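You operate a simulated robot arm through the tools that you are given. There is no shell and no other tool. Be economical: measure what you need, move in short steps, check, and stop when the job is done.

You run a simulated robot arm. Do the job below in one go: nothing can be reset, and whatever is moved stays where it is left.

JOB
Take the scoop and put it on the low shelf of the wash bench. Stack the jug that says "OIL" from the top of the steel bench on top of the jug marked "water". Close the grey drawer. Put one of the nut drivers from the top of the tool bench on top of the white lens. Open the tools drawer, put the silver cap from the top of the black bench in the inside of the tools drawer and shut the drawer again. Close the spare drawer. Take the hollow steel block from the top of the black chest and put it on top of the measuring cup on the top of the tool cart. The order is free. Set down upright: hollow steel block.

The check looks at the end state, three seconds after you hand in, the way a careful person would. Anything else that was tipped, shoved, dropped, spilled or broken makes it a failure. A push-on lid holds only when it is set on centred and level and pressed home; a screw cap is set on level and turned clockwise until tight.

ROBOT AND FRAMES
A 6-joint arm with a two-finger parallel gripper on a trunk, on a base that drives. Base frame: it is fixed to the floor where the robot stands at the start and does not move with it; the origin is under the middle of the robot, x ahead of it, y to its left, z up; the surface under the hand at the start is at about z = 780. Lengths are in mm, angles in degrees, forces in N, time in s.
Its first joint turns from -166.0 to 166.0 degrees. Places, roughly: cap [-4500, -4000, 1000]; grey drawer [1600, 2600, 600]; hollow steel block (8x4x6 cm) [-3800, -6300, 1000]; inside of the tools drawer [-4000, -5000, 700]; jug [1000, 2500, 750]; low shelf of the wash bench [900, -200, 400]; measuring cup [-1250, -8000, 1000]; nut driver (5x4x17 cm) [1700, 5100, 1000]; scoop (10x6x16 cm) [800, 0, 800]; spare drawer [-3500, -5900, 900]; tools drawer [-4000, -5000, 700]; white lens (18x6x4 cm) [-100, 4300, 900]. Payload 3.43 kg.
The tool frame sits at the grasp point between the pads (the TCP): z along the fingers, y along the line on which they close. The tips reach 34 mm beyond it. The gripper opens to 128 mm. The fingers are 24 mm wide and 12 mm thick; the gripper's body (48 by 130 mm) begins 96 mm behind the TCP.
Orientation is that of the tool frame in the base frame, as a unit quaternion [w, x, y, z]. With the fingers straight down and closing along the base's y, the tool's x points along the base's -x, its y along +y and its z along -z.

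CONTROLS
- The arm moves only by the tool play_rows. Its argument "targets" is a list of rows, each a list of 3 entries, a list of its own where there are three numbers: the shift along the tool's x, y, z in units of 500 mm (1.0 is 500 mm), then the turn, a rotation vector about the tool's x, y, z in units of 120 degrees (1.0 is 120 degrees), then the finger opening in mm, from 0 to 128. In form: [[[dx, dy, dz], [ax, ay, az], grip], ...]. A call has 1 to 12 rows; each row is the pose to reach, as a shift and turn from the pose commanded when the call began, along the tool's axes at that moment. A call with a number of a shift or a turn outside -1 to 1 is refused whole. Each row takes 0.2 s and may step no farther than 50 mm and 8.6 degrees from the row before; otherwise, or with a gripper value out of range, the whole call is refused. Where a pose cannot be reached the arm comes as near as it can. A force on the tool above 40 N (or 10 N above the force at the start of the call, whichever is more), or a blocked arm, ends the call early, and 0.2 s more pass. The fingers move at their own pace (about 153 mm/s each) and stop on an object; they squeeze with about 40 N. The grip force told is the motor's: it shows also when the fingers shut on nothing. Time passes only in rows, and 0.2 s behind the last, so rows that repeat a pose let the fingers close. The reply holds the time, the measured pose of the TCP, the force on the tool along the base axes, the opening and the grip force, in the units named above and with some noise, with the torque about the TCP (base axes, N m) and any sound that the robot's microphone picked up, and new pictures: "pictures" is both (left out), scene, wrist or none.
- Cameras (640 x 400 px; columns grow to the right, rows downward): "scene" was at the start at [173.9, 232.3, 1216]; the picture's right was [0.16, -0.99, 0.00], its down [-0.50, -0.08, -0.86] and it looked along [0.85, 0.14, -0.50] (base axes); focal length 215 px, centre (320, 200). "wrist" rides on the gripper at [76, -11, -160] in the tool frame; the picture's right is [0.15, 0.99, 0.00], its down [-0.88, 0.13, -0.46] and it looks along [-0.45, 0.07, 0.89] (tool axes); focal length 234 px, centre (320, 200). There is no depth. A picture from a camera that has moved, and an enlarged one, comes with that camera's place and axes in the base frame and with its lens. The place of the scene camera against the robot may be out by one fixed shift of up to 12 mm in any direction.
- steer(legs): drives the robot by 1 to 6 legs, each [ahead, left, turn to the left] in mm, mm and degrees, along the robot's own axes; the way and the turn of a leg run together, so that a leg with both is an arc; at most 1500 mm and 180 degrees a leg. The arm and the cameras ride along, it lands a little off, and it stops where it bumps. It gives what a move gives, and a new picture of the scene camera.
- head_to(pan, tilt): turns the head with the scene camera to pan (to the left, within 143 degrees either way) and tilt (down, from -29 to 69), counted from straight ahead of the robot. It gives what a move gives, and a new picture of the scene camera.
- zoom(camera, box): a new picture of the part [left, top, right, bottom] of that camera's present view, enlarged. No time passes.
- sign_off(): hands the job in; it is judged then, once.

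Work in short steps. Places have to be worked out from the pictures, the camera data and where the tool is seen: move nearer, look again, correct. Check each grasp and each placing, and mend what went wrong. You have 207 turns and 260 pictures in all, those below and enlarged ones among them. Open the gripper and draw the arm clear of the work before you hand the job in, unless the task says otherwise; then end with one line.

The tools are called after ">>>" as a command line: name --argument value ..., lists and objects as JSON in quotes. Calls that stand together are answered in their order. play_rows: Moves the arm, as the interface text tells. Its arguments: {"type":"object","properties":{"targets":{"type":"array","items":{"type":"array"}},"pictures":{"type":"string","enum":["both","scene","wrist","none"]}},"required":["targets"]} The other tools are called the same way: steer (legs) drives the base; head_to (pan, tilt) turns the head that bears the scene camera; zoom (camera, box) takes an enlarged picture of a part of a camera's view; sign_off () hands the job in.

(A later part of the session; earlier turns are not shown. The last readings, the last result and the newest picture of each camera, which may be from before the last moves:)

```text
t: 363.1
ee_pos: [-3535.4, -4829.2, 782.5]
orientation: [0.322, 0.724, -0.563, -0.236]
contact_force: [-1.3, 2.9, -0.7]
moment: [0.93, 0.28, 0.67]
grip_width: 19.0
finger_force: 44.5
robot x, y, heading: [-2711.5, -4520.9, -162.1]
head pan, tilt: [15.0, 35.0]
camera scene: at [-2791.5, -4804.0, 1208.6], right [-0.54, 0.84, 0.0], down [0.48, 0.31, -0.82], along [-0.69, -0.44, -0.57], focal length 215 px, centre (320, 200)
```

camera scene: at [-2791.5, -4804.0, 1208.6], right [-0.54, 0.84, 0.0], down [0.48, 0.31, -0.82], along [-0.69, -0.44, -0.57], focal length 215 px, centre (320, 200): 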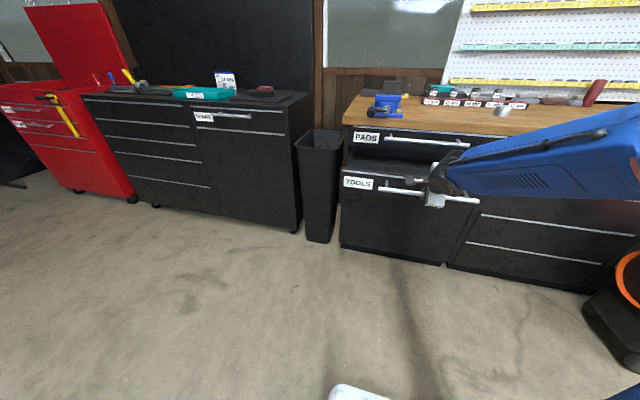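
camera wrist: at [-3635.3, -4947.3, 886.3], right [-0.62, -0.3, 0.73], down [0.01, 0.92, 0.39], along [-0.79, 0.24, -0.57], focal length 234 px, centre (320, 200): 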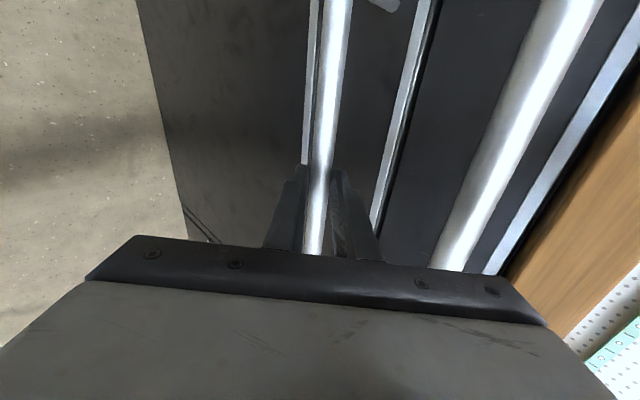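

Drawer is open ~250 mm. Release the bar and back out along the fingers.

>>> play_rows --targets '[[[0, 0, 0], [0, 0, 0], 60], [[0, 0, 0], [0, 0, 0], 60], [[0, 0, -0.08], [0, 0, 0], 60], [[0, 0, -0.16], [0, 0, 0], 60], [[0, 0, -0.24], [0, 0, 0], 60], [[0, 0.05, -0.32], [0, 0, 0], 60], [[0, 0.1, -0.4], [0, 0, 0], 60], [[0, 0.16, -0.47], [0, 0, 0], 60], [[0, 0.22, -0.53], [0, 0, 0], 60]]'

>>> zoom --camera "scene" --box '[330, 90, 530, 230]'

```text
t: 365.1
ee_pos: [-3420.7, -4794.0, 1045.0]
orientation: [0.322, 0.724, -0.563, -0.237]
contact_force: [-1.0, 0.1, -0.3]
moment: [0.03, 0.0, -0.02]
grip_width: 60.1
finger_force: 0.1
robot x, y, heading: [-2712.5, -4523.6, -162.4]
head pan, tilt: [15.0, 35.0]
camera scene: at [-2791.5, -4804.1, 1208.5], right [-0.54, 0.84, 0.0], down [0.48, 0.31, -0.82], along [-0.69, -0.44, -0.57], focal length 215 px, centre (320, 200)
camera wrist: at [-3281.4, -4833.7, 1148.8], right [-0.62, -0.3, 0.73], down [0.01, 0.92, 0.39], along [-0.79, 0.25, -0.57], focal length 234 px, centre (320, 200)
```

scene: 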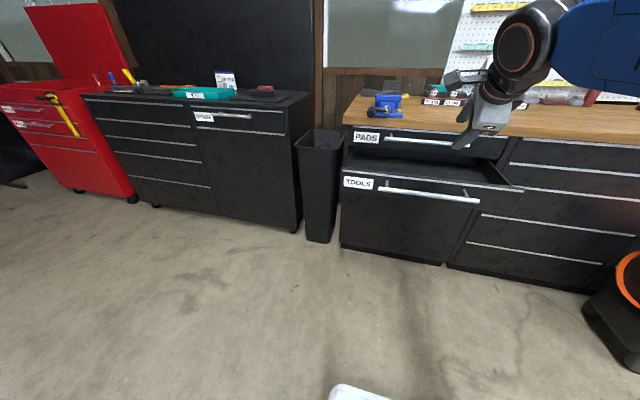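
wrist: 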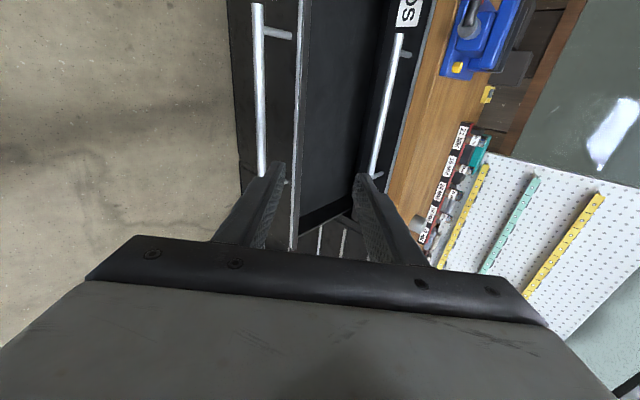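

```text
2.86 times, centred on (430, 160) of scene
camera zoom: at [-2791.5, -4804.1, 1208.5], right [-0.54, 0.84, 0.0], down [0.48, 0.31, -0.82], along [-0.69, -0.44, -0.57], focal length 614 px, centre (6, 314)
```

zoom: 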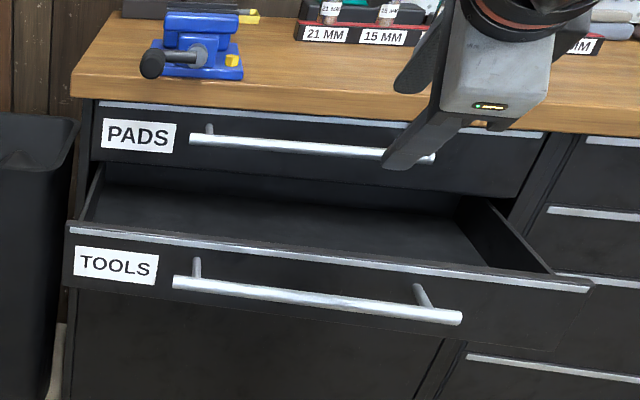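

The drawer is open and empty inside. Now restore the hand to tool-down (un-roll, then un-pitch) before fetching the cap.

>>> play_rows --targets '[[[0, 0.01, -0.01], [0, 0, -0.0625], 90], [[0, 0.02, -0.02], [0, 0, -0.125], 90], [[0, 0.03, -0.03], [0, 0, -0.1875], 90], [[0, 0.04, -0.04], [0, 0, -0.25], 90], [[0, 0.05, -0.05], [0, 0, -0.3125], 90], [[0, 0.06, -0.06], [0, 0, -0.375], 90], [[0, 0.07, -0.07], [0, 0, -0.4375], 90], [[0, 0.08, -0.08], [0, 0, -0.5], 90], [[0, 0.09, -0.09], [0, 0, -0.5625], 90], [[0, 0.1, -0.1], [0, 0, -0.625], 90], [[0, 0.11, -0.1], [0, 0, -0.6875], 90], [[0, 0.11, -0.1], [0, 0, -0.75], 90]]' --pictures "none"

>>> play_rows --targets '[[[0, 0, 0], [0, 0.06, 0], 90], [[0, 0, 0], [0, 0.12, 0], 90], [[0, 0, 0], [0, 0.18, 0], 90], [[0, 0, 0], [0, 0.24, 0], 90], [[0, 0, 0], [0, 0.3, 0], 90], [[0, 0, 0], [0, 0.36, 0], 90], [[0, 0, 0], [0, 0.4, 0], 90]]' --pictures "none"

>>> steer --legs '[[0, -250, 0], [440, 0, 0]]'

```text
t: 367.7
ee_pos: [-3423.3, -4793.0, 1117.0]
orientation: [0.06, 0.91, 0.114, -0.395]
contact_force: [0.2, -0.6, 0.1]
moment: [-0.02, 0.01, 0.03]
grip_width: 90.1
finger_force: 0.0
robot x, y, heading: [-2716.1, -4517.6, -162.3]
head pan, tilt: [15.0, 35.0]
```

```text
t: 369.3
ee_pos: [-3422.7, -4792.2, 1119.4]
orientation: [0.009, 0.992, 0.129, 0.008]
contact_force: [-0.6, 0.2, 0.4]
moment: [0.0, 0.03, -0.03]
grip_width: 90.0
finger_force: 0.1
robot x, y, heading: [-2709.6, -4522.2, -162.4]
head pan, tilt: [15.0, 35.0]
```

```text
t: 373.4
ee_pos: [-3917.4, -4685.5, 1116.0]
orientation: [0.01, 0.992, 0.128, 0.009]
contact_force: [0.6, -1.0, 0.3]
moment: [-0.03, -0.02, 0.02]
grip_width: 89.9
finger_force: 0.1
robot x, y, heading: [-3206.1, -4415.4, -162.4]
head pan, tilt: [15.0, 35.0]
camera scene: at [-3286.9, -4698.7, 1208.5], right [-0.54, 0.84, 0.0], down [0.48, 0.31, -0.82], along [-0.69, -0.44, -0.57], focal length 215 px, centre (320, 200)
```

scene: 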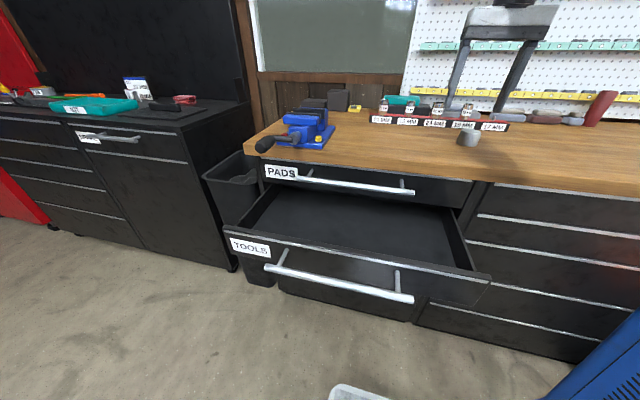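

Hover over the parked cap.

>>> play_rows --targets '[[[-0.085, -0.04, 0], [0, 0, 0], 100], [[-0.17, -0.08, 0], [0, 0, 0], 100], [[-0.25, -0.12, 0.02], [0, 0, 0], 100], [[-0.31, -0.15, 0.06], [0, 0, 0], 100], [[-0.34, -0.166, 0.08], [0, 0, 0], 100], [[-0.34, -0.166, 0.08], [0, 0, 0], 100]]' --pictures "wrist"

```text
t: 374.8
ee_pos: [-4103.6, -4649.6, 1073.0]
orientation: [0.009, 0.992, 0.128, 0.01]
contact_force: [0.1, 0.3, 0.6]
moment: [0.0, 0.0, 0.0]
grip_width: 100.1
finger_force: 0.1
robot x, y, heading: [-3209.2, -4416.5, -162.5]
head pan, tilt: [15.0, 35.0]
camera wrist: at [-4035.8, -4617.7, 1236.1], right [0.39, -0.92, 0.02], down [-0.83, -0.34, 0.45], along [-0.4, -0.19, -0.9], focal length 234 px, centre (320, 200)
```

wrist: 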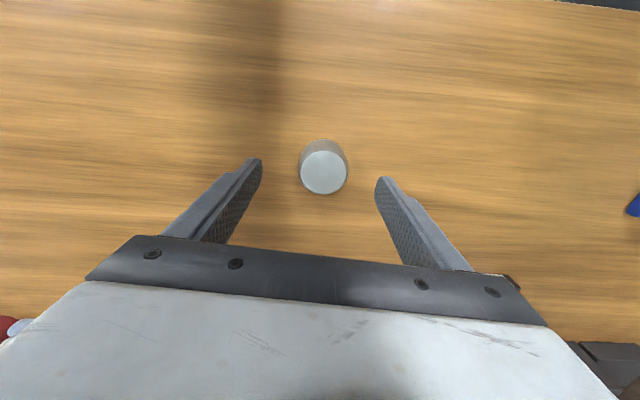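

>>> play_rows --targets '[[[-0.008, 0.012, 0.05], [0, 0, 0], 100], [[-0.008, 0.012, 0.11], [0, 0, 0], 100], [[-0.008, 0.012, 0.137], [0, 0, 0], 100], [[-0.008, 0.012, 0.137], [0, 0, 0], 20], [[-0.008, 0.012, 0.137], [0, 0, 0], 20], [[-0.008, 0.012, 0.137], [0, 0, 0], 20], [[-0.008, 0.012, 0.06], [0, 0, 0], 20], [[-0.008, 0.012, -0.02], [0, 0, 0], 20], [[-0.008, 0.012, -0.05], [0, 0, 0], 20]]' --pictures "wrist"

```text
t: 376.8
ee_pos: [-4107.0, -4655.7, 1098.7]
orientation: [0.009, 0.992, 0.128, 0.009]
contact_force: [0.1, -0.9, -0.2]
moment: [0.01, -0.02, -0.03]
grip_width: 58.9
finger_force: 39.7
robot x, y, heading: [-3204.6, -4413.5, -162.4]
head pan, tilt: [15.0, 35.0]
camera wrist: at [-4039.2, -4624.7, 1261.2], right [0.39, -0.92, 0.02], down [-0.83, -0.34, 0.44], along [-0.4, -0.19, -0.9], focal length 234 px, centre (320, 200)
```

wrist: 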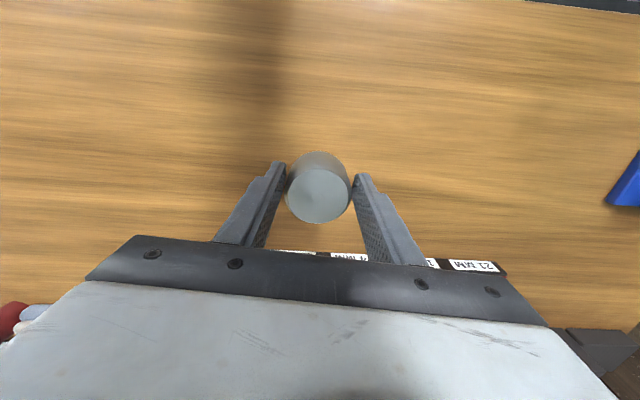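

Cap held. Move it over the open drawer (interior center ≈ 590 ahead, 280 left), still high.

>>> play_rows --targets '[[[0.057, 0.054, 0], [0, 0, 0], 20], [[0.114, 0.107, 0], [0, 0, 0], 20], [[0.171, 0.16, 0], [0, 0, 0], 20], [[0.228, 0.214, 0], [0, 0, 0], 20], [[0.285, 0.268, 0], [0, 0, 0], 20], [[0.342, 0.321, 0], [0, 0, 0], 20], [[0.399, 0.375, 0], [0, 0, 0], 20], [[0.456, 0.428, 0], [0, 0, 0], 20], [[0.513, 0.482, 0], [0, 0, 0], 20], [[0.57, 0.535, 0], [0, 0, 0], 20], [[0.627, 0.589, 0.03], [0, 0, 0], 20], [[0.684, 0.642, 0.06], [0, 0, 0], 20]]'

```text
t: 379.4
ee_pos: [-3692.7, -4881.3, 1082.1]
orientation: [0.01, 0.992, 0.127, 0.009]
contact_force: [-0.2, -0.2, -1.0]
moment: [0.02, 0.04, 0.0]
grip_width: 58.8
finger_force: 40.3
robot x, y, heading: [-3205.7, -4414.2, -162.5]
head pan, tilt: [15.0, 35.0]
camera scene: at [-3287.1, -4698.7, 1208.5], right [-0.54, 0.84, 0.0], down [0.48, 0.31, -0.82], along [-0.69, -0.44, -0.57], focal length 215 px, centre (320, 200)
camera wrist: at [-3625.9, -4848.2, 1243.5], right [0.39, -0.92, 0.02], down [-0.83, -0.34, 0.44], along [-0.4, -0.19, -0.9], focal length 234 px, centre (320, 200)
```

scene: 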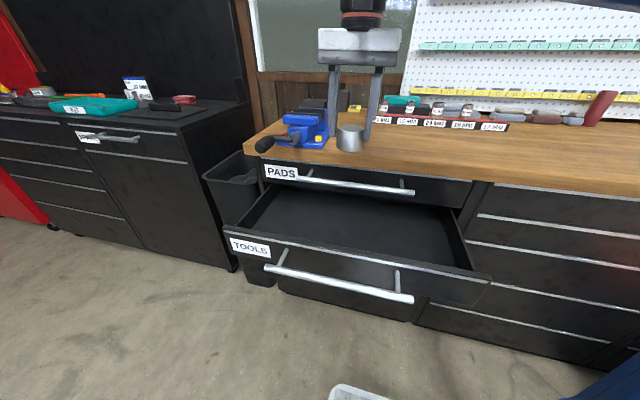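
wrist: 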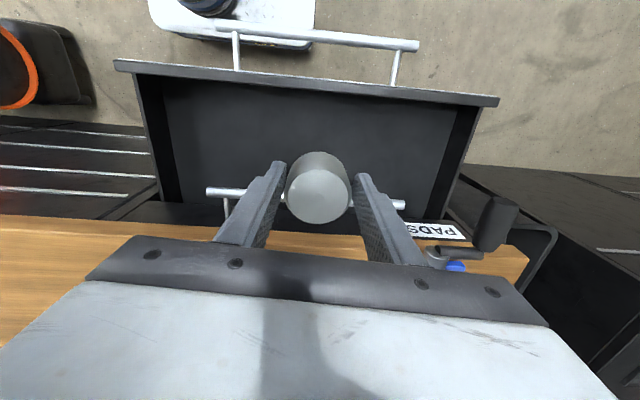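

Directly above the drawer interior with ~60 mm clearance to the PADS bar. Descend to z≈800.

>>> play_rows --targets '[[[0, 0, 0.09], [0, 0, 0], 20], [[0, 0, 0.18], [0, 0, 0], 20], [[0, 0, 0.27], [0, 0, 0], 20], [[0, 0, 0.36], [0, 0, 0], 20], [[0, 0, 0.45], [0, 0, 0], 20], [[0, 0, 0.52], [0, 0, 0], 20], [[0, 0, 0.56], [0, 0, 0], 20], [[0, 0, 0.56], [0, 0, 0], 20]]'

```text
t: 381.2
ee_pos: [-3687.6, -4886.6, 799.9]
orientation: [0.009, 0.992, 0.127, 0.009]
contact_force: [0.2, 0.3, 0.1]
moment: [0.03, -0.01, -0.03]
grip_width: 58.8
finger_force: 40.2
robot x, y, heading: [-3206.0, -4415.7, -162.4]
head pan, tilt: [15.0, 35.0]
camera scene: at [-3286.9, -4698.8, 1208.5], right [-0.54, 0.84, 0.0], down [0.48, 0.31, -0.82], along [-0.69, -0.44, -0.57], focal length 215 px, centre (320, 200)
camera wrist: at [-3620.3, -4853.5, 962.6], right [0.39, -0.92, 0.02], down [-0.83, -0.34, 0.45], along [-0.4, -0.19, -0.9], focal length 234 px, centre (320, 200)
```

scene: 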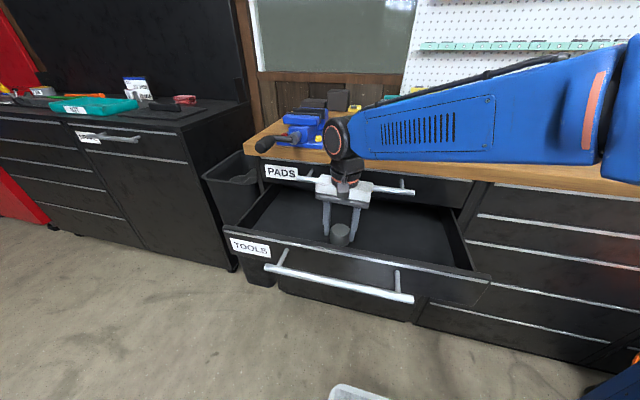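
wrist: 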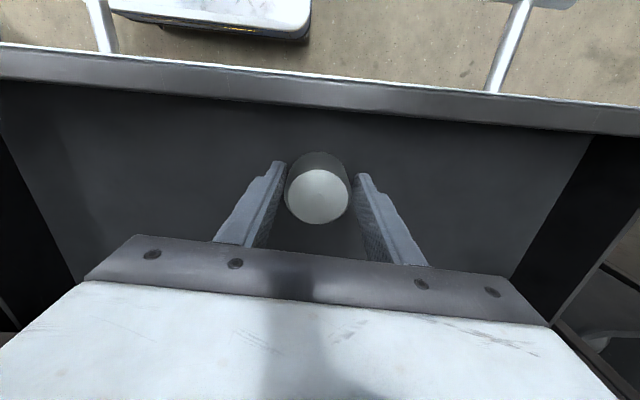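

Inside the drawer. Lower in small steps until the cap touches the floor.

>>> play_rows --targets '[[[0, 0, 0.02], [0, 0, 0], 20], [[0, 0, 0.04], [0, 0, 0], 20], [[0, 0, 0.05], [0, 0, 0], 20], [[0, 0, 0.06], [0, 0, 0], 20], [[0, 0, 0.07], [0, 0, 0], 20], [[0, 0, 0.08], [0, 0, 0], 20], [[0, 0, 0.09], [0, 0, 0], 20], [[0, 0, 0.1], [0, 0, 0], 20]]' --pictures "none"

```text
t: 383.0
ee_pos: [-3685.6, -4886.2, 750.0]
orientation: [0.01, 0.992, 0.129, 0.008]
contact_force: [5.0, -7.7, 30.8]
moment: [0.31, 0.3, 0.01]
grip_width: 58.3
finger_force: 40.6
robot x, y, heading: [-3209.9, -4417.3, -162.5]
head pan, tilt: [15.0, 35.0]
```

Contact at z 750. Release, then rise straight out.

>>> play_rows --targets '[[[0, 0, -0.002], [0, 0, 0], 20], [[0, 0, -0.002], [0, 0, 0], 75], [[0, 0, -0.002], [0, 0, 0], 90], [[0, 0, -0.08], [0, 0, 0], 90], [[0, 0, -0.17], [0, 0, 0], 90], [[0, 0, -0.26], [0, 0, 0], 90], [[0, 0, -0.35], [0, 0, 0], 90], [[0, 0, -0.44], [0, 0, 0], 90], [[0, 0, -0.53], [0, 0, 0], 90], [[0, 0, -0.62], [0, 0, 0], 90]]'

```text
t: 385.2
ee_pos: [-3694.0, -4879.8, 1059.8]
orientation: [0.009, 0.992, 0.128, 0.009]
contact_force: [0.1, -0.3, -0.8]
moment: [-0.01, -0.01, 0.01]
grip_width: 90.1
finger_force: 0.2
robot x, y, heading: [-3207.4, -4416.4, -162.3]
head pan, tilt: [15.0, 35.0]
camera scene: at [-3286.9, -4698.8, 1208.5], right [-0.54, 0.84, 0.0], down [0.48, 0.31, -0.82], along [-0.69, -0.44, -0.57], focal length 215 px, centre (320, 200)
camera wrist: at [-3625.8, -4848.0, 1222.7], right [0.39, -0.92, 0.02], down [-0.83, -0.34, 0.44], along [-0.4, -0.19, -0.9], focal length 234 px, centre (320, 200)
```

scene: 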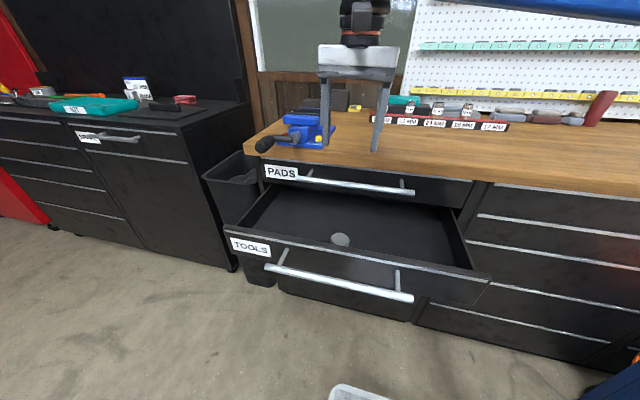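
wrist: 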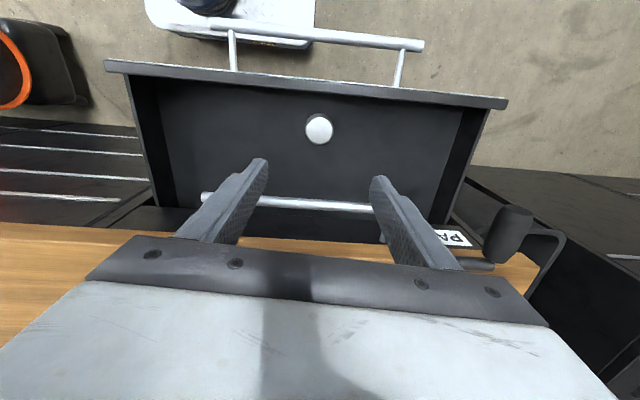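

The cap stands in the drawer. Now back off 250 and prepare to push the drawer shut at the free face area right of its handle.

>>> steer --legs '[[-250, 0, 0]]'

>>> play_rows --targets '[[[-0.017, -0.054, 0.061], [0, -0.046, 0], 0], [[-0.033, -0.107, 0.121], [0, -0.093, 0], 0], [[-0.05, -0.161, 0.182], [0, -0.139, 0], 0], [[-0.067, -0.214, 0.243], [0, -0.185, 0], 0], [[-0.083, -0.268, 0.303], [0, -0.232, 0], 0], [[-0.1, -0.321, 0.364], [0, -0.278, 0], 0], [[-0.117, -0.375, 0.425], [0, -0.324, 0], 0], [[-0.133, -0.428, 0.485], [0, -0.371, 0], 0], [[-0.15, -0.482, 0.546], [0, -0.417, 0], 0], [[-0.15, -0.482, 0.546], [0, -0.417, 0], 0]]'

```text
t: 387.0
ee_pos: [-3455.2, -4804.6, 1059.7]
orientation: [0.009, 0.992, 0.129, 0.01]
contact_force: [0.2, 0.5, -0.1]
moment: [0.01, 0.0, -0.03]
grip_width: 90.1
finger_force: 0.0
robot x, y, heading: [-2965.4, -4341.7, -162.5]
head pan, tilt: [15.0, 35.0]
camera scene: at [-3048.5, -4623.5, 1208.5], right [-0.54, 0.84, 0.0], down [0.48, 0.31, -0.82], along [-0.69, -0.44, -0.57], focal length 215 px, centre (320, 200)
```

scene: 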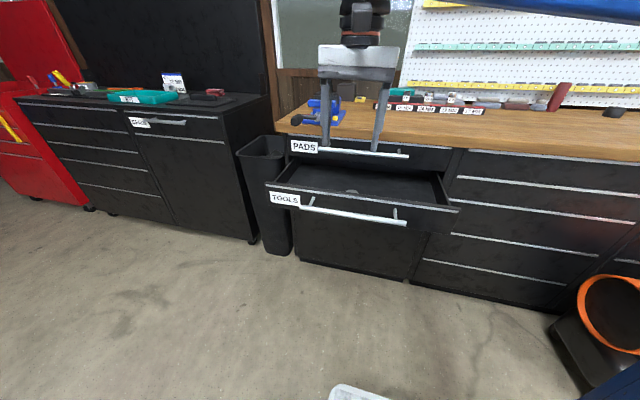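

```text
t: 389.2
ee_pos: [-3583.3, -4594.6, 780.2]
orientation: [0.063, 0.902, 0.113, -0.411]
contact_force: [-0.3, -0.1, 0.2]
moment: [0.03, -0.05, 0.0]
grip_width: 0.0
finger_force: 33.1
robot x, y, heading: [-2967.7, -4340.0, -162.7]
head pan, tilt: [15.0, 35.0]
camera scene: at [-3048.5, -4623.4, 1208.5], right [-0.54, 0.84, 0.0], down [0.48, 0.31, -0.82], along [-0.69, -0.44, -0.57], focal length 215 px, centre (320, 200)
camera wrist: at [-3422.1, -4540.1, 829.4], right [0.34, -0.93, -0.09], down [-0.19, -0.17, 0.97], along [-0.92, -0.32, -0.24], focal length 234 px, centre (320, 200)
```

scene: 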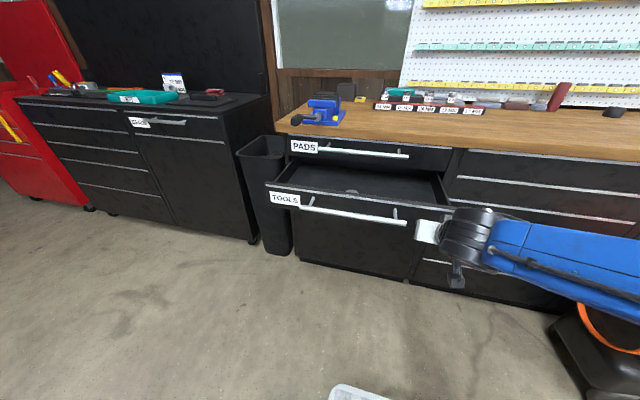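
wrist: 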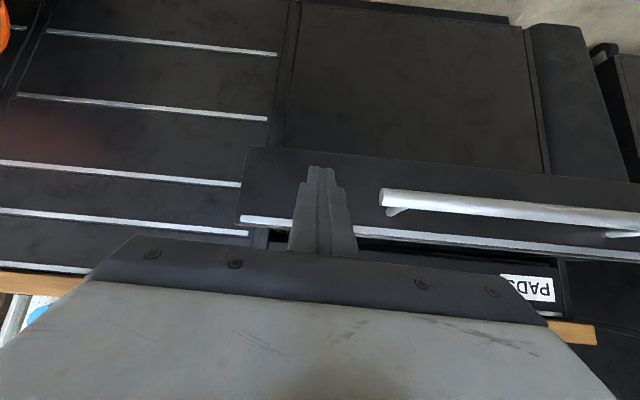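

Tip faces the drawer front between its right edge and handle. Push gently, 20 mm per row.

>>> play_rows --targets '[[[-0.026, 0, 0.031], [0, 0, 0], 0], [[-0.051, 0, 0.061], [0, 0, 0], 0], [[-0.077, 0, 0.092], [0, 0, 0], 0], [[-0.103, 0, 0.122], [0, 0, 0], 0], [[-0.129, 0, 0.153], [0, 0, 0], 0], [[-0.154, 0, 0.184], [0, 0, 0], 0], [[-0.18, 0, 0.214], [0, 0, 0], 0], [[-0.206, 0, 0.245], [0, 0, 0], 0], [[-0.231, 0, 0.276], [0, 0, 0], 0], [[-0.257, 0, 0.306], [0, 0, 0], 0], [[-0.283, 0, 0.337], [0, 0, 0], 0], [[-0.308, 0, 0.368], [0, 0, 0], 0]]'

```text
t: 391.8
ee_pos: [-3815.9, -4655.4, 776.8]
orientation: [0.062, 0.902, 0.112, -0.411]
contact_force: [-0.1, 0.3, -0.4]
moment: [0.02, -0.04, -0.02]
grip_width: 0.0
finger_force: 32.8
robot x, y, heading: [-2969.4, -4339.0, -162.8]
head pan, tilt: [15.0, 35.0]
camera scene: at [-3048.5, -4623.4, 1208.5], right [-0.54, 0.84, 0.0], down [0.48, 0.31, -0.82], along [-0.69, -0.44, -0.57], focal length 215 px, centre (320, 200)
camera wrist: at [-3653.6, -4601.8, 825.7], right [0.34, -0.93, -0.09], down [-0.2, -0.17, 0.97], along [-0.92, -0.32, -0.24], focal length 234 px, centre (320, 200)
```

scene: 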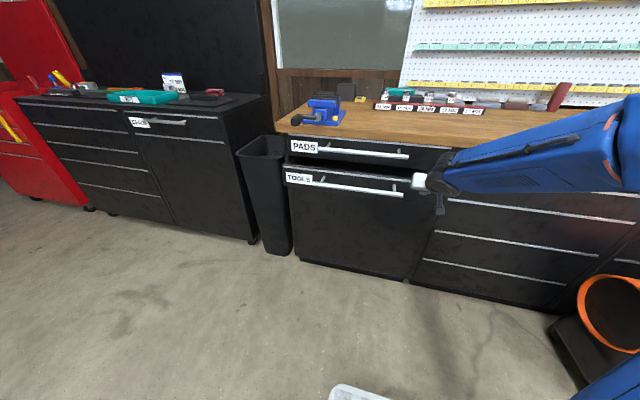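
wrist: 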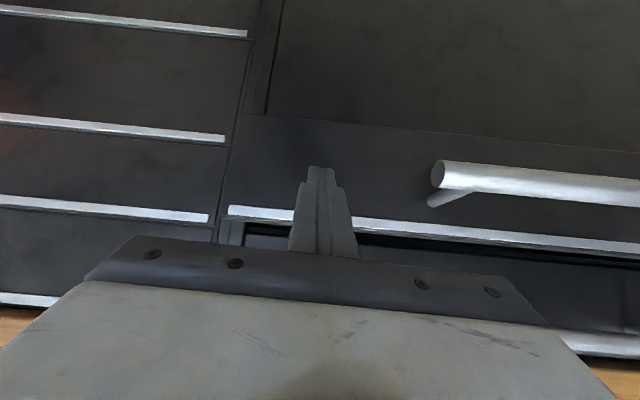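

Nearly closed. Continue until it hits its stop.

>>> play_rows --targets '[[[-0.02, 0, 0.023], [0, 0, 0], 0], [[-0.039, 0, 0.046], [0, 0, 0], 0], [[-0.058, 0, 0.069], [0, 0, 0], 0], [[-0.077, 0, 0.092], [0, 0, 0], 0], [[-0.09, 0, 0.107], [0, 0, 0], 0], [[-0.103, 0, 0.122], [0, 0, 0], 0], [[-0.116, 0, 0.138], [0, 0, 0], 0], [[-0.129, 0, 0.153], [0, 0, 0], 0]]'

>>> zoom --camera "scene" --box '[270, 110, 470, 230]'

```text
t: 393.5
ee_pos: [-3903.5, -4679.3, 775.5]
orientation: [0.063, 0.903, 0.113, -0.411]
contact_force: [19.6, 6.3, 9.6]
moment: [-0.07, 0.02, 0.01]
grip_width: 0.0
finger_force: 32.7
robot x, y, heading: [-2969.8, -4341.2, -162.5]
head pan, tilt: [15.0, 35.0]
stopped in row 8: the force on the tool passed its limit at 66 N (the readings are from after the stop); the commanded pose is now the measured one
camera scene: at [-3047.2, -4623.1, 1208.7], right [-0.54, 0.84, 0.0], down [0.48, 0.31, -0.82], along [-0.69, -0.44, -0.57], focal length 215 px, centre (320, 200)
camera wrist: at [-3741.2, -4625.0, 825.1], right [0.34, -0.93, -0.09], down [-0.2, -0.17, 0.97], along [-0.92, -0.31, -0.24], focal length 234 px, centre (320, 200)
```

scene: 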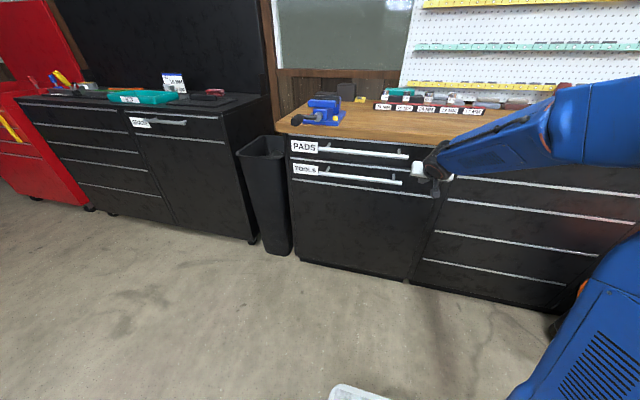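
wrist: 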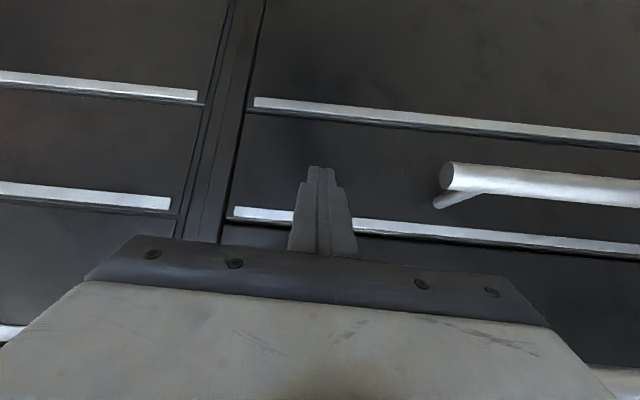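

```text
3.20 times, centred on (370, 170) of scene
camera zoom: at [-3047.2, -4623.1, 1208.7], right [-0.54, 0.84, 0.0], down [0.48, 0.31, -0.82], along [-0.69, -0.44, -0.57], focal length 688 px, centre (160, 296)
```

zoom: 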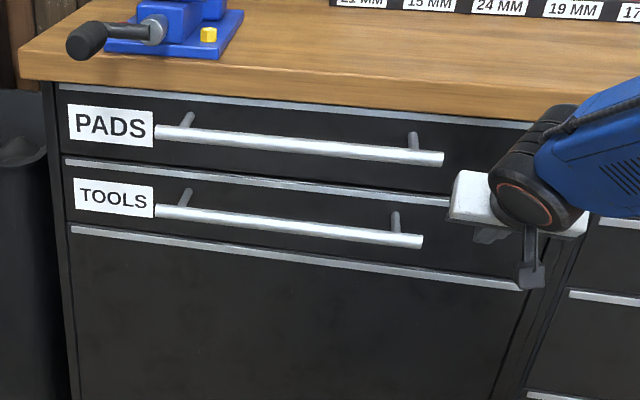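

Both drawers flush: TOOLS is shut. Retract back and up to vertical.

>>> play_rows --targets '[[[0.05, 0, -0.065], [0, 0, 0], 40], [[0.1, 0, -0.13], [0, 0, 0], 40], [[0.12, 0, -0.2], [0, 0.04, 0], 40], [[0.1, 0, -0.29], [0, 0.085, 0], 40], [[0.08, 0, -0.38], [0, 0.13, 0], 40], [[0.06, 0, -0.47], [0, 0.175, 0], 40], [[0.04, 0, -0.56], [0, 0.22, 0], 40], [[0.02, 0, -0.65], [0, 0.265, 0], 40], [[0.0, 0, -0.74], [0, 0.31, 0], 40], [[-0.02, 0, -0.83], [0, 0.355, 0], 40], [[-0.04, 0, -0.91], [0, 0.4, 0], 40], [[-0.05, 0, -0.95], [0, 0.405, 0], 40]]' --pictures "none"

>>> head_to --pan 0 --tilt 30

```text
t: 396.1
ee_pos: [-3575.5, -4586.2, 1106.1]
orientation: [0.011, 0.992, 0.126, -0.001]
contact_force: [0.5, 0.9, 0.2]
moment: [0.04, -0.01, -0.01]
grip_width: 39.9
finger_force: 0.1
robot x, y, heading: [-2967.8, -4342.4, -162.5]
head pan, tilt: [15.0, 35.0]
```

```text
t: 396.9
ee_pos: [-3575.2, -4588.0, 1105.2]
orientation: [0.011, 0.992, 0.127, -0.003]
contact_force: [0.1, 0.0, 0.5]
moment: [-0.01, -0.02, -0.01]
grip_width: 39.7
finger_force: 0.1
robot x, y, heading: [-2967.4, -4344.6, -162.5]
head pan, tilt: [0.0, 30.0]
camera scene: at [-3060.3, -4603.4, 1216.3], right [-0.3, 0.95, 0.0], down [0.48, 0.15, -0.87], along [-0.83, -0.26, -0.5], focal length 215 px, centre (320, 200)
```

scene: 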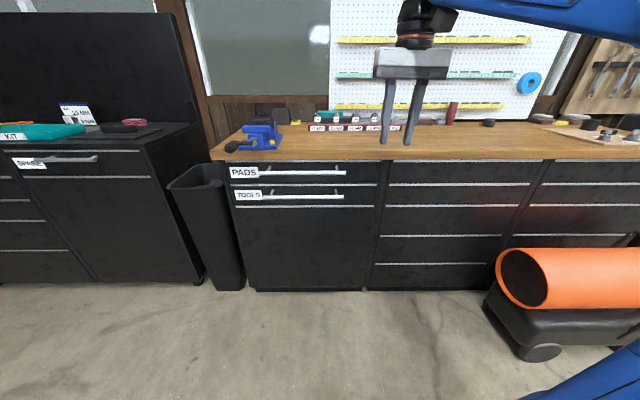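

Now for the hollow block: strafe left ~1560 to face it on the chest.

>>> steer --legs '[[0, 780, 0], [0, 760, 0], [350, 0, 0]]'

>>> head_to --pan 0 --tilt 28

```text
t: 406.6
ee_pos: [-3446.7, -6151.8, 1105.3]
orientation: [0.011, 0.992, 0.126, -0.002]
contact_force: [1.0, -0.5, 1.2]
moment: [0.01, -0.01, 0.0]
grip_width: 40.0
finger_force: 0.1
robot x, y, heading: [-2840.8, -5909.1, -162.7]
head pan, tilt: [0.0, 30.0]
camera scene: at [-2932.1, -6168.9, 1216.3], right [-0.3, 0.95, 0.0], down [0.48, 0.15, -0.87], along [-0.83, -0.26, -0.5], focal length 215 px, centre (320, 200)
```

scene: 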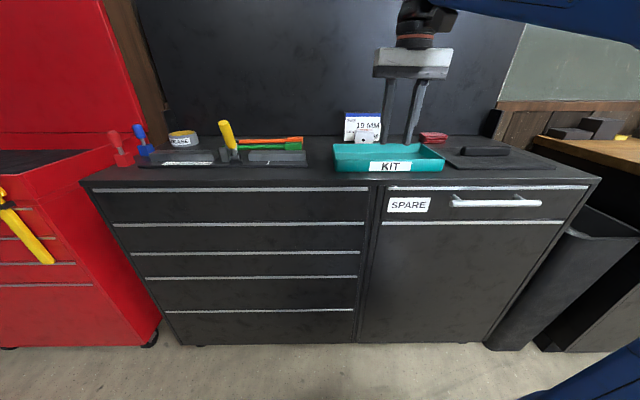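

```text
t: 407.3
ee_pos: [-3447.3, -6152.3, 1106.5]
orientation: [0.01, 0.992, 0.127, -0.002]
contact_force: [0.0, 0.1, -0.1]
moment: [0.01, -0.03, 0.01]
grip_width: 39.9
finger_force: 0.1
robot x, y, heading: [-2839.9, -5903.4, -162.7]
head pan, tilt: [0.0, 28.0]
camera scene: at [-2932.8, -6169.1, 1219.5], right [-0.3, 0.95, 0.0], down [0.45, 0.14, -0.88], along [-0.84, -0.26, -0.47], focal length 215 px, centre (320, 200)
```

scene: 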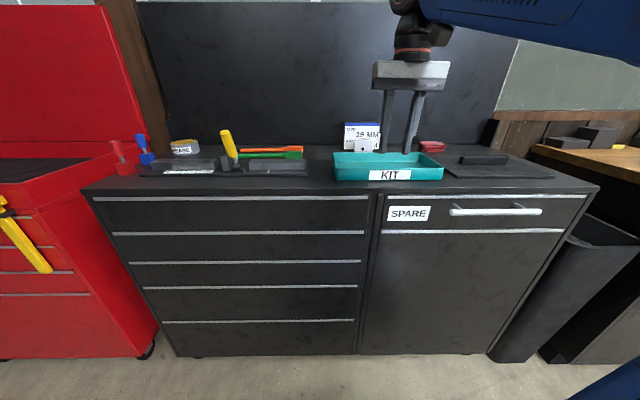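

Block around (−3760, −6250). Advance 130 and bring the hand over the chest to look down at it.

>>> steer --legs '[[130, 0, 0]]'

>>> play_rows --targets '[[[-0.08, 0.0, -0.03], [0, 0, 0], 100], [[-0.16, 0.0, -0.06], [0, 0, 0], 100], [[-0.24, 0.01, -0.08], [0, 0, 0], 100], [[-0.3, 0.02, -0.08], [0, 0, 0], 100]]'

>>> zoom --camera "scene" --box '[300, 80, 480, 200]'

```text
t: 408.6
ee_pos: [-3571.1, -6191.3, 1105.7]
orientation: [0.01, 0.992, 0.127, -0.001]
contact_force: [0.0, -0.9, 0.4]
moment: [0.0, 0.03, 0.01]
grip_width: 40.0
finger_force: 0.1
robot x, y, heading: [-2965.2, -5949.3, -162.5]
head pan, tilt: [0.0, 28.0]
camera scene: at [-3057.7, -6208.4, 1219.5], right [-0.3, 0.95, 0.0], down [0.45, 0.14, -0.88], along [-0.84, -0.26, -0.47], focal length 215 px, centre (320, 200)
```

scene: 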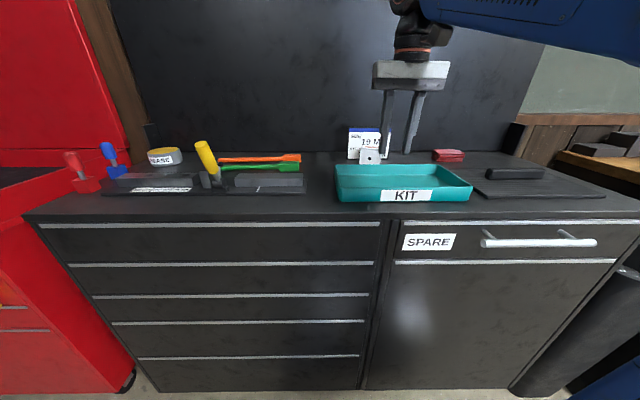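

```text
t: 409.6
ee_pos: [-3713.5, -6237.6, 1146.4]
orientation: [0.011, 0.992, 0.128, -0.003]
contact_force: [0.5, 0.8, 0.9]
moment: [-0.03, 0.04, 0.0]
grip_width: 100.1
finger_force: 0.1
robot x, y, heading: [-2964.8, -5946.4, -162.5]
head pan, tilt: [0.0, 28.0]
camera scene: at [-3057.4, -6208.3, 1219.5], right [-0.3, 0.95, 0.0], down [0.45, 0.14, -0.88], along [-0.84, -0.26, -0.47], focal length 215 px, centre (320, 200)
camera wrist: at [-3642.8, -6204.3, 1307.7], right [0.39, -0.92, 0.02], down [-0.82, -0.34, 0.47], along [-0.42, -0.2, -0.88], focal length 234 px, centre (320, 200)
```

scene: 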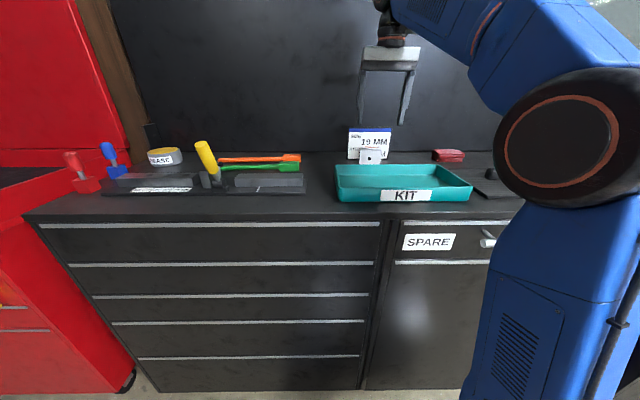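
wrist: 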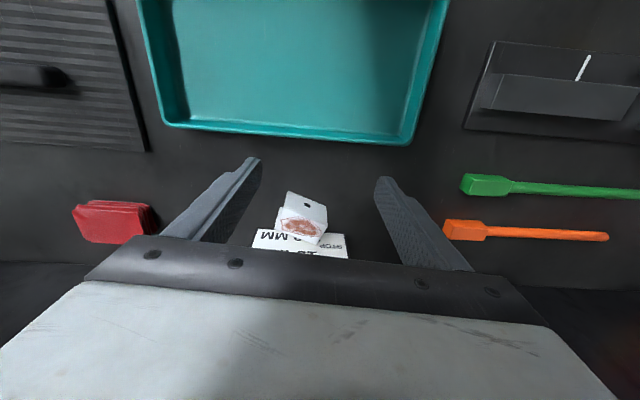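

```text
3.33 times, centred on (390, 140) of scene
camera zoom: at [-3057.4, -6208.3, 1219.5], right [-0.3, 0.95, 0.0], down [0.45, 0.14, -0.88], along [-0.84, -0.26, -0.47], focal length 717 px, centre (87, 400)
```

zoom: 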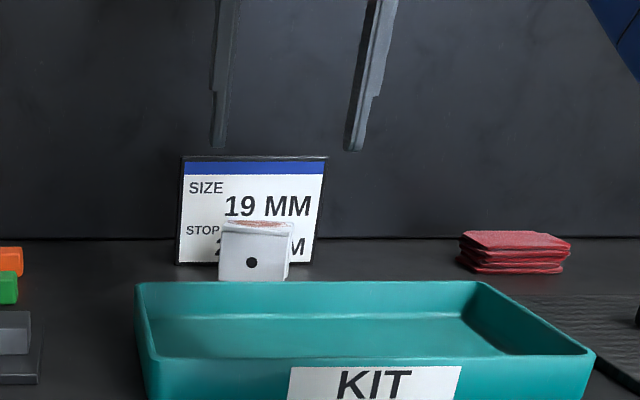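

>>> zoom --camera "wrist" --box '[240, 170, 370, 260]'

>>> zoom --camera "scene" --box '[340, 120, 400, 165]'

```text
4.44 times, centred on (305, 215) of wrist
camera zoom: at [-3642.8, -6204.3, 1307.7], right [0.39, -0.92, 0.02], down [-0.82, -0.34, 0.47], along [-0.42, -0.2, -0.88], focal length 1041 px, centre (387, 133)
```

zoom: 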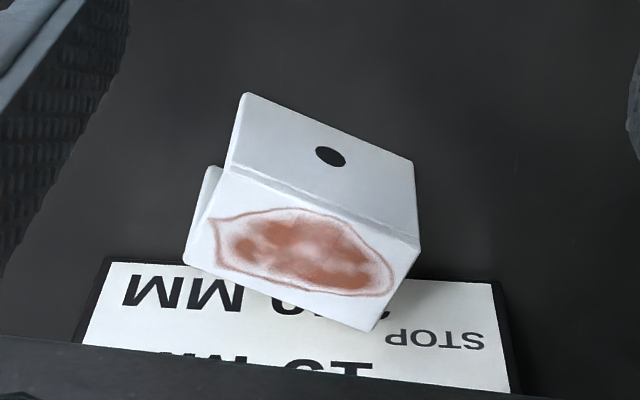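

```text
8.89 times, centred on (370, 142) of scene
camera zoom: at [-3057.4, -6208.3, 1219.5], right [-0.3, 0.95, 0.0], down [0.45, 0.14, -0.88], along [-0.84, -0.26, -0.47], focal length 1911 px, centre (-124, 711)
```

zoom: 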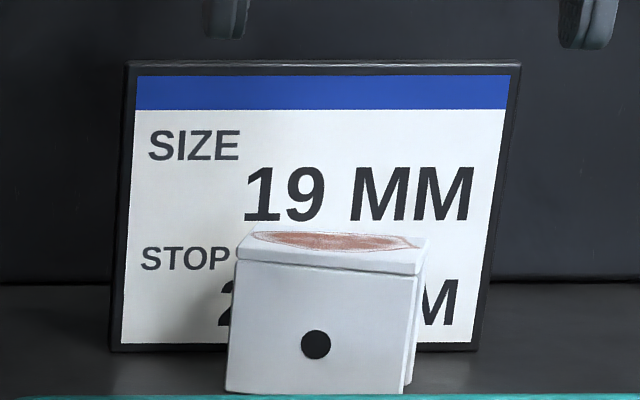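

The block stands yawed ~23° close in front of the sign. I need to see its end faces before choosing the grip, so I look from a shifted position.

>>> play_rows --targets '[[[0.06, -0.06, 0.0], [0, 0, 0], 100], [[0.12, -0.14, 0.02], [0, 0, 0], 100], [[0.14, -0.22, 0.06], [0, 0, 0], 100], [[0.14, -0.28, 0.1], [0, 0, 0], 100], [[0.14, -0.28, 0.1], [0, 0, 0], 100]]' --pictures "none"

>>> zoom --camera "wrist" --box '[280, 150, 500, 290]'

```text
refused: row 2 steps farther than a row can; nothing moved
```

```text
2.86 times, centred on (390, 220) of wrist
camera zoom: at [-3642.8, -6204.3, 1307.7], right [0.39, -0.92, 0.02], down [-0.82, -0.34, 0.47], along [-0.42, -0.2, -0.88], focal length 669 px, centre (120, 143)
```

zoom: 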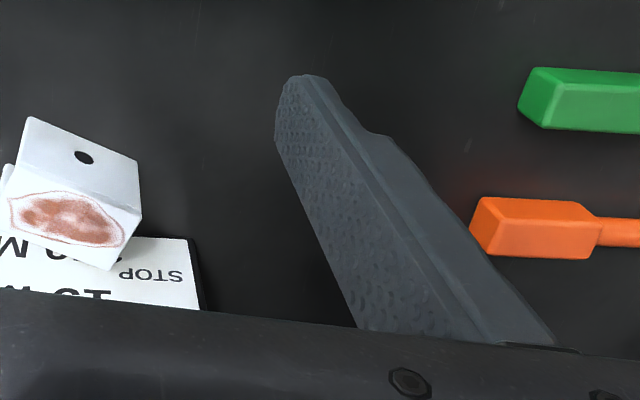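

>>> play_rows --targets '[[[0.05, -0.07, 0.0], [0, 0, 0], 100], [[0.1, -0.14, 0.02], [0, 0, 0], 100], [[0.13, -0.21, 0.06], [0, 0, 0], 100], [[0.14, -0.28, 0.1], [0, 0, 0], 100], [[0.14, -0.28, 0.1], [0, 0, 0], 100]]' --pictures "wrist"

```text
t: 410.8
ee_pos: [-3681.0, -6086.2, 1093.4]
orientation: [0.011, 0.992, 0.127, -0.002]
contact_force: [1.1, -0.5, -0.5]
moment: [0.0, -0.01, 0.01]
grip_width: 99.9
finger_force: 0.0
robot x, y, heading: [-2965.7, -5946.3, -162.3]
head pan, tilt: [0.0, 28.0]
camera wrist: at [-3609.9, -6052.6, 1254.9], right [0.39, -0.92, 0.02], down [-0.82, -0.34, 0.46], along [-0.42, -0.2, -0.89], focal length 234 px, centre (320, 200)
```

wrist: 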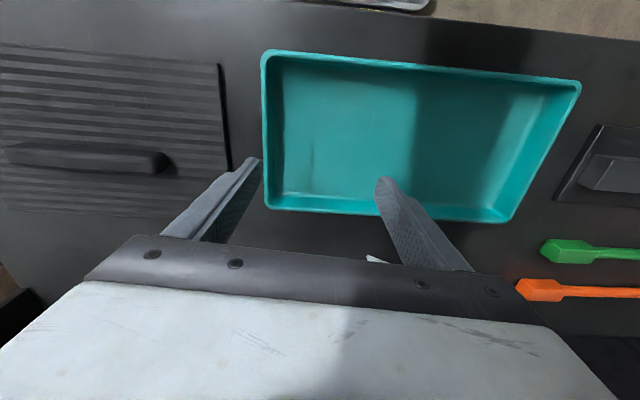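

>>> play_rows --targets '[[[-0.07, 0, 0], [0, 0, 0], 100], [[-0.14, 0, 0], [0, 0, 0], 100], [[-0.2, 0, 0], [0, 0, 0], 100], [[-0.24, 0, 0], [0, 0, 0], 100], [[-0.24, 0, 0], [0, 0, 0], 100]]' --pictures "none"

>>> zoom --camera "wrist" --box '[340, 110, 560, 270]'

```text
t: 412.0
ee_pos: [-3797.8, -6116.0, 1095.2]
orientation: [0.011, 0.992, 0.127, -0.003]
contact_force: [0.4, 0.0, 0.4]
moment: [0.0, 0.03, 0.04]
grip_width: 99.8
finger_force: 0.0
robot x, y, heading: [-2966.8, -5944.7, -162.7]
head pan, tilt: [0.0, 28.0]
```

```text
2.50 times, centred on (450, 190) of wrist
camera zoom: at [-3726.7, -6083.3, 1255.1], right [0.39, -0.92, 0.02], down [-0.82, -0.34, 0.46], along [-0.42, -0.2, -0.89], focal length 585 px, centre (-5, 225)
```

zoom: 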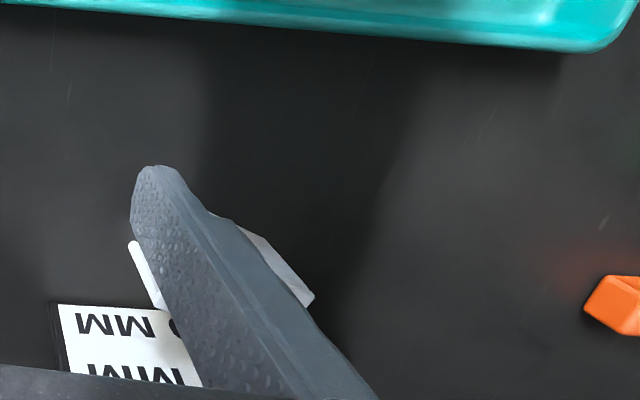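

The finger hides it; close the fingers for a clear view.

>>> play_rows --targets '[[[0, 0, 0], [0, 0, 0], 0], [[0, 0, 0], [0, 0, 0], 0]]' --pictures "none"

>>> zoom --camera "wrist" --box '[350, 150, 510, 270]'

```text
t: 412.6
ee_pos: [-3797.8, -6116.5, 1092.7]
orientation: [0.012, 0.992, 0.127, -0.002]
contact_force: [-0.4, 0.2, -1.0]
moment: [-0.05, -0.01, -0.02]
grip_width: 0.0
finger_force: 32.5
robot x, y, heading: [-2963.2, -5944.8, -162.6]
head pan, tilt: [0.0, 28.0]
```

```text
3.33 times, centred on (430, 210) of wrist
camera zoom: at [-3726.6, -6083.3, 1255.1], right [0.39, -0.92, 0.02], down [-0.82, -0.34, 0.46], along [-0.42, -0.2, -0.89], focal length 781 px, centre (-47, 167)
```

zoom: 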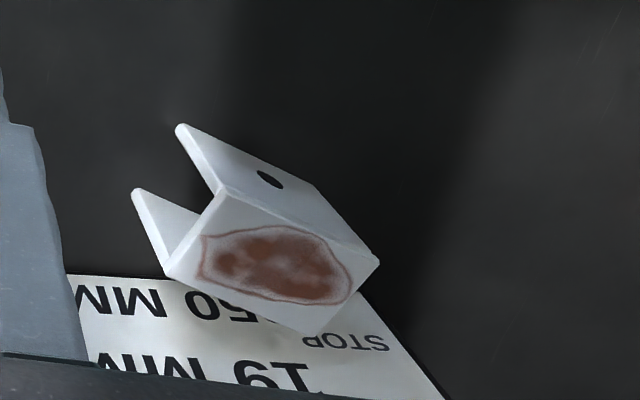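

It is an inverted U-channel: center top ≈ (−3831, −6260, 1021), base 961, short axis along base x. I'll grip it across its two plates: turn the hand 69° and hover above.

>>> play_rows --targets '[[[0, 0, -0.06], [0, 0, -0.064], 0], [[0, 0.02, -0.09], [0, 0, -0.128], 0], [[-0.03, 0.06, -0.09], [0, 0, -0.191], 0], [[-0.06, 0.1, -0.09], [0, 0, -0.255], 0], [[-0.09, 0.14, -0.09], [0, 0, -0.318], 0], [[-0.11, 0.18, -0.09], [0, 0, -0.382], 0], [[-0.13, 0.21, -0.09], [0, 0, -0.445], 60], [[-0.146, 0.246, -0.09], [0, 0, -0.509], 60], [[-0.146, 0.246, -0.09], [0, 0, -0.5725], 60]]'

```text
t: 414.6
ee_pos: [-3830.5, -6249.7, 1127.3]
orientation: [0.007, 0.747, 0.665, -0.01]
contact_force: [-0.8, 1.3, -0.5]
moment: [-0.02, -0.01, 0.0]
grip_width: 60.1
finger_force: 0.1
out of reach, approached as far as the arm can: row 6, 7, 8, 9
robot x, y, heading: [-2966.8, -5946.1, -162.6]
head pan, tilt: [0.0, 28.0]
camera scene: at [-3057.7, -6208.5, 1219.5], right [-0.3, 0.95, 0.0], down [0.45, 0.14, -0.88], along [-0.84, -0.27, -0.47], focal length 215 px, centre (320, 200)
camera wrist: at [-3833.2, -6170.2, 1287.6], right [1.0, 0.03, -0.01], down [0.03, -0.88, 0.48], along [0.01, -0.48, -0.88], focal length 234 px, centre (320, 200)
```

scene: 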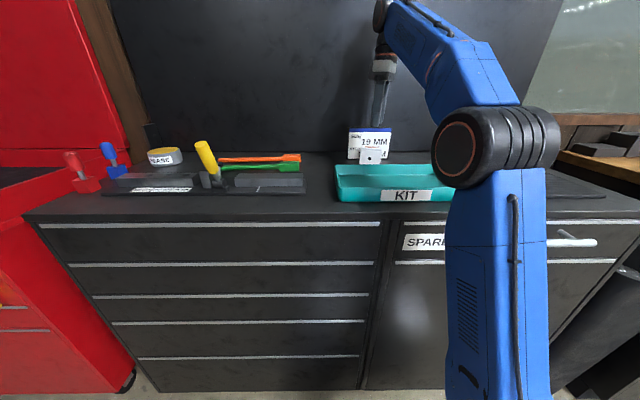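
wrist: 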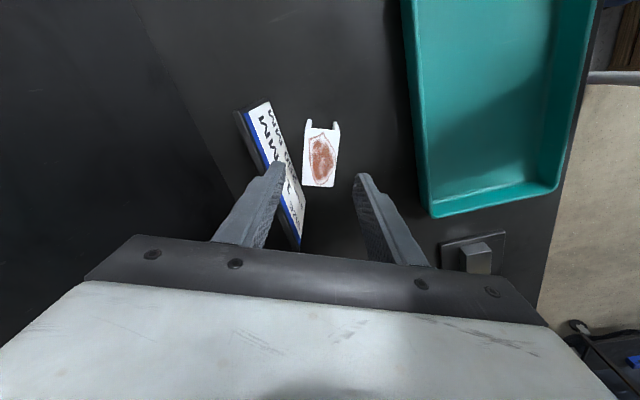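

Aligned above the channel. Descend so the fingers straddle both plates.

>>> play_rows --targets '[[[-0.014, 0, 0.07], [0, 0, 0], 60], [[-0.014, 0, 0.13], [0, 0, 0], 60], [[-0.014, 0, 0.17], [0, 0, 0], 60], [[-0.014, 0, 0.17], [0, 0, 0], 60]]'

>>> zoom --camera "scene" --box '[320, 60, 430, 180]'

```text
t: 415.2
ee_pos: [-3831.9, -6257.8, 1068.7]
orientation: [0.007, 0.747, 0.665, -0.014]
contact_force: [0.3, 0.9, 10.3]
moment: [-0.07, 0.48, -0.01]
grip_width: 59.5
finger_force: 0.2
robot x, y, heading: [-2964.3, -5946.4, -162.4]
head pan, tilt: [0.0, 28.0]
stopped in row 3: the force on the tool passed its limit at 54 N (the readings are from after the stop); the commanded pose is now the measured one
camera scene: at [-3057.3, -6208.4, 1219.6], right [-0.3, 0.95, 0.0], down [0.45, 0.14, -0.88], along [-0.84, -0.27, -0.47], focal length 215 px, centre (320, 200)
camera wrist: at [-3831.8, -6178.1, 1229.0], right [1.0, 0.03, -0.01], down [0.03, -0.88, 0.48], along [0.0, -0.48, -0.88], focal length 234 px, centre (320, 200)
```

scene: 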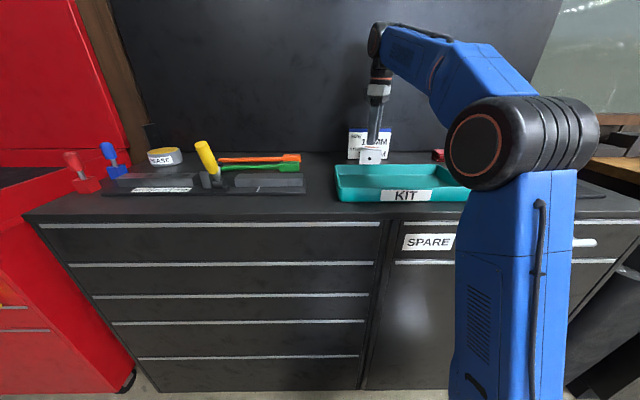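
wrist: 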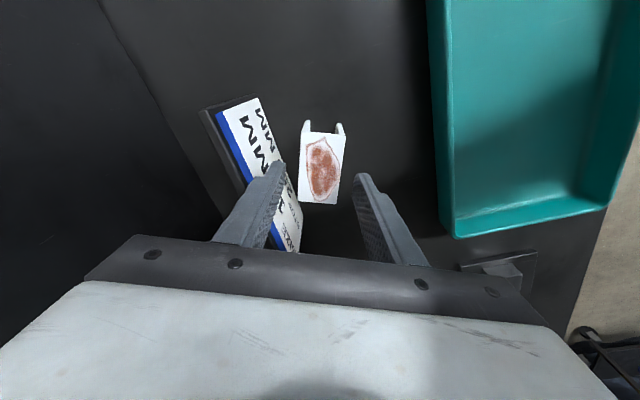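

```text
3.33 times, centred on (375, 120) of scene
camera zoom: at [-3057.3, -6208.4, 1219.6], right [-0.3, 0.95, 0.0], down [0.45, 0.14, -0.88], along [-0.84, -0.27, -0.47], focal length 717 px, centre (137, 467)
```

zoom: 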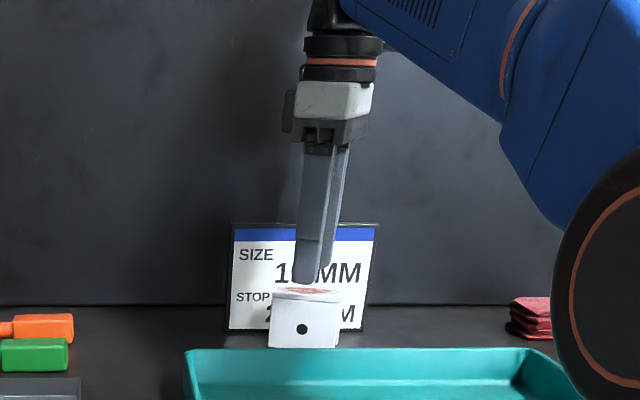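

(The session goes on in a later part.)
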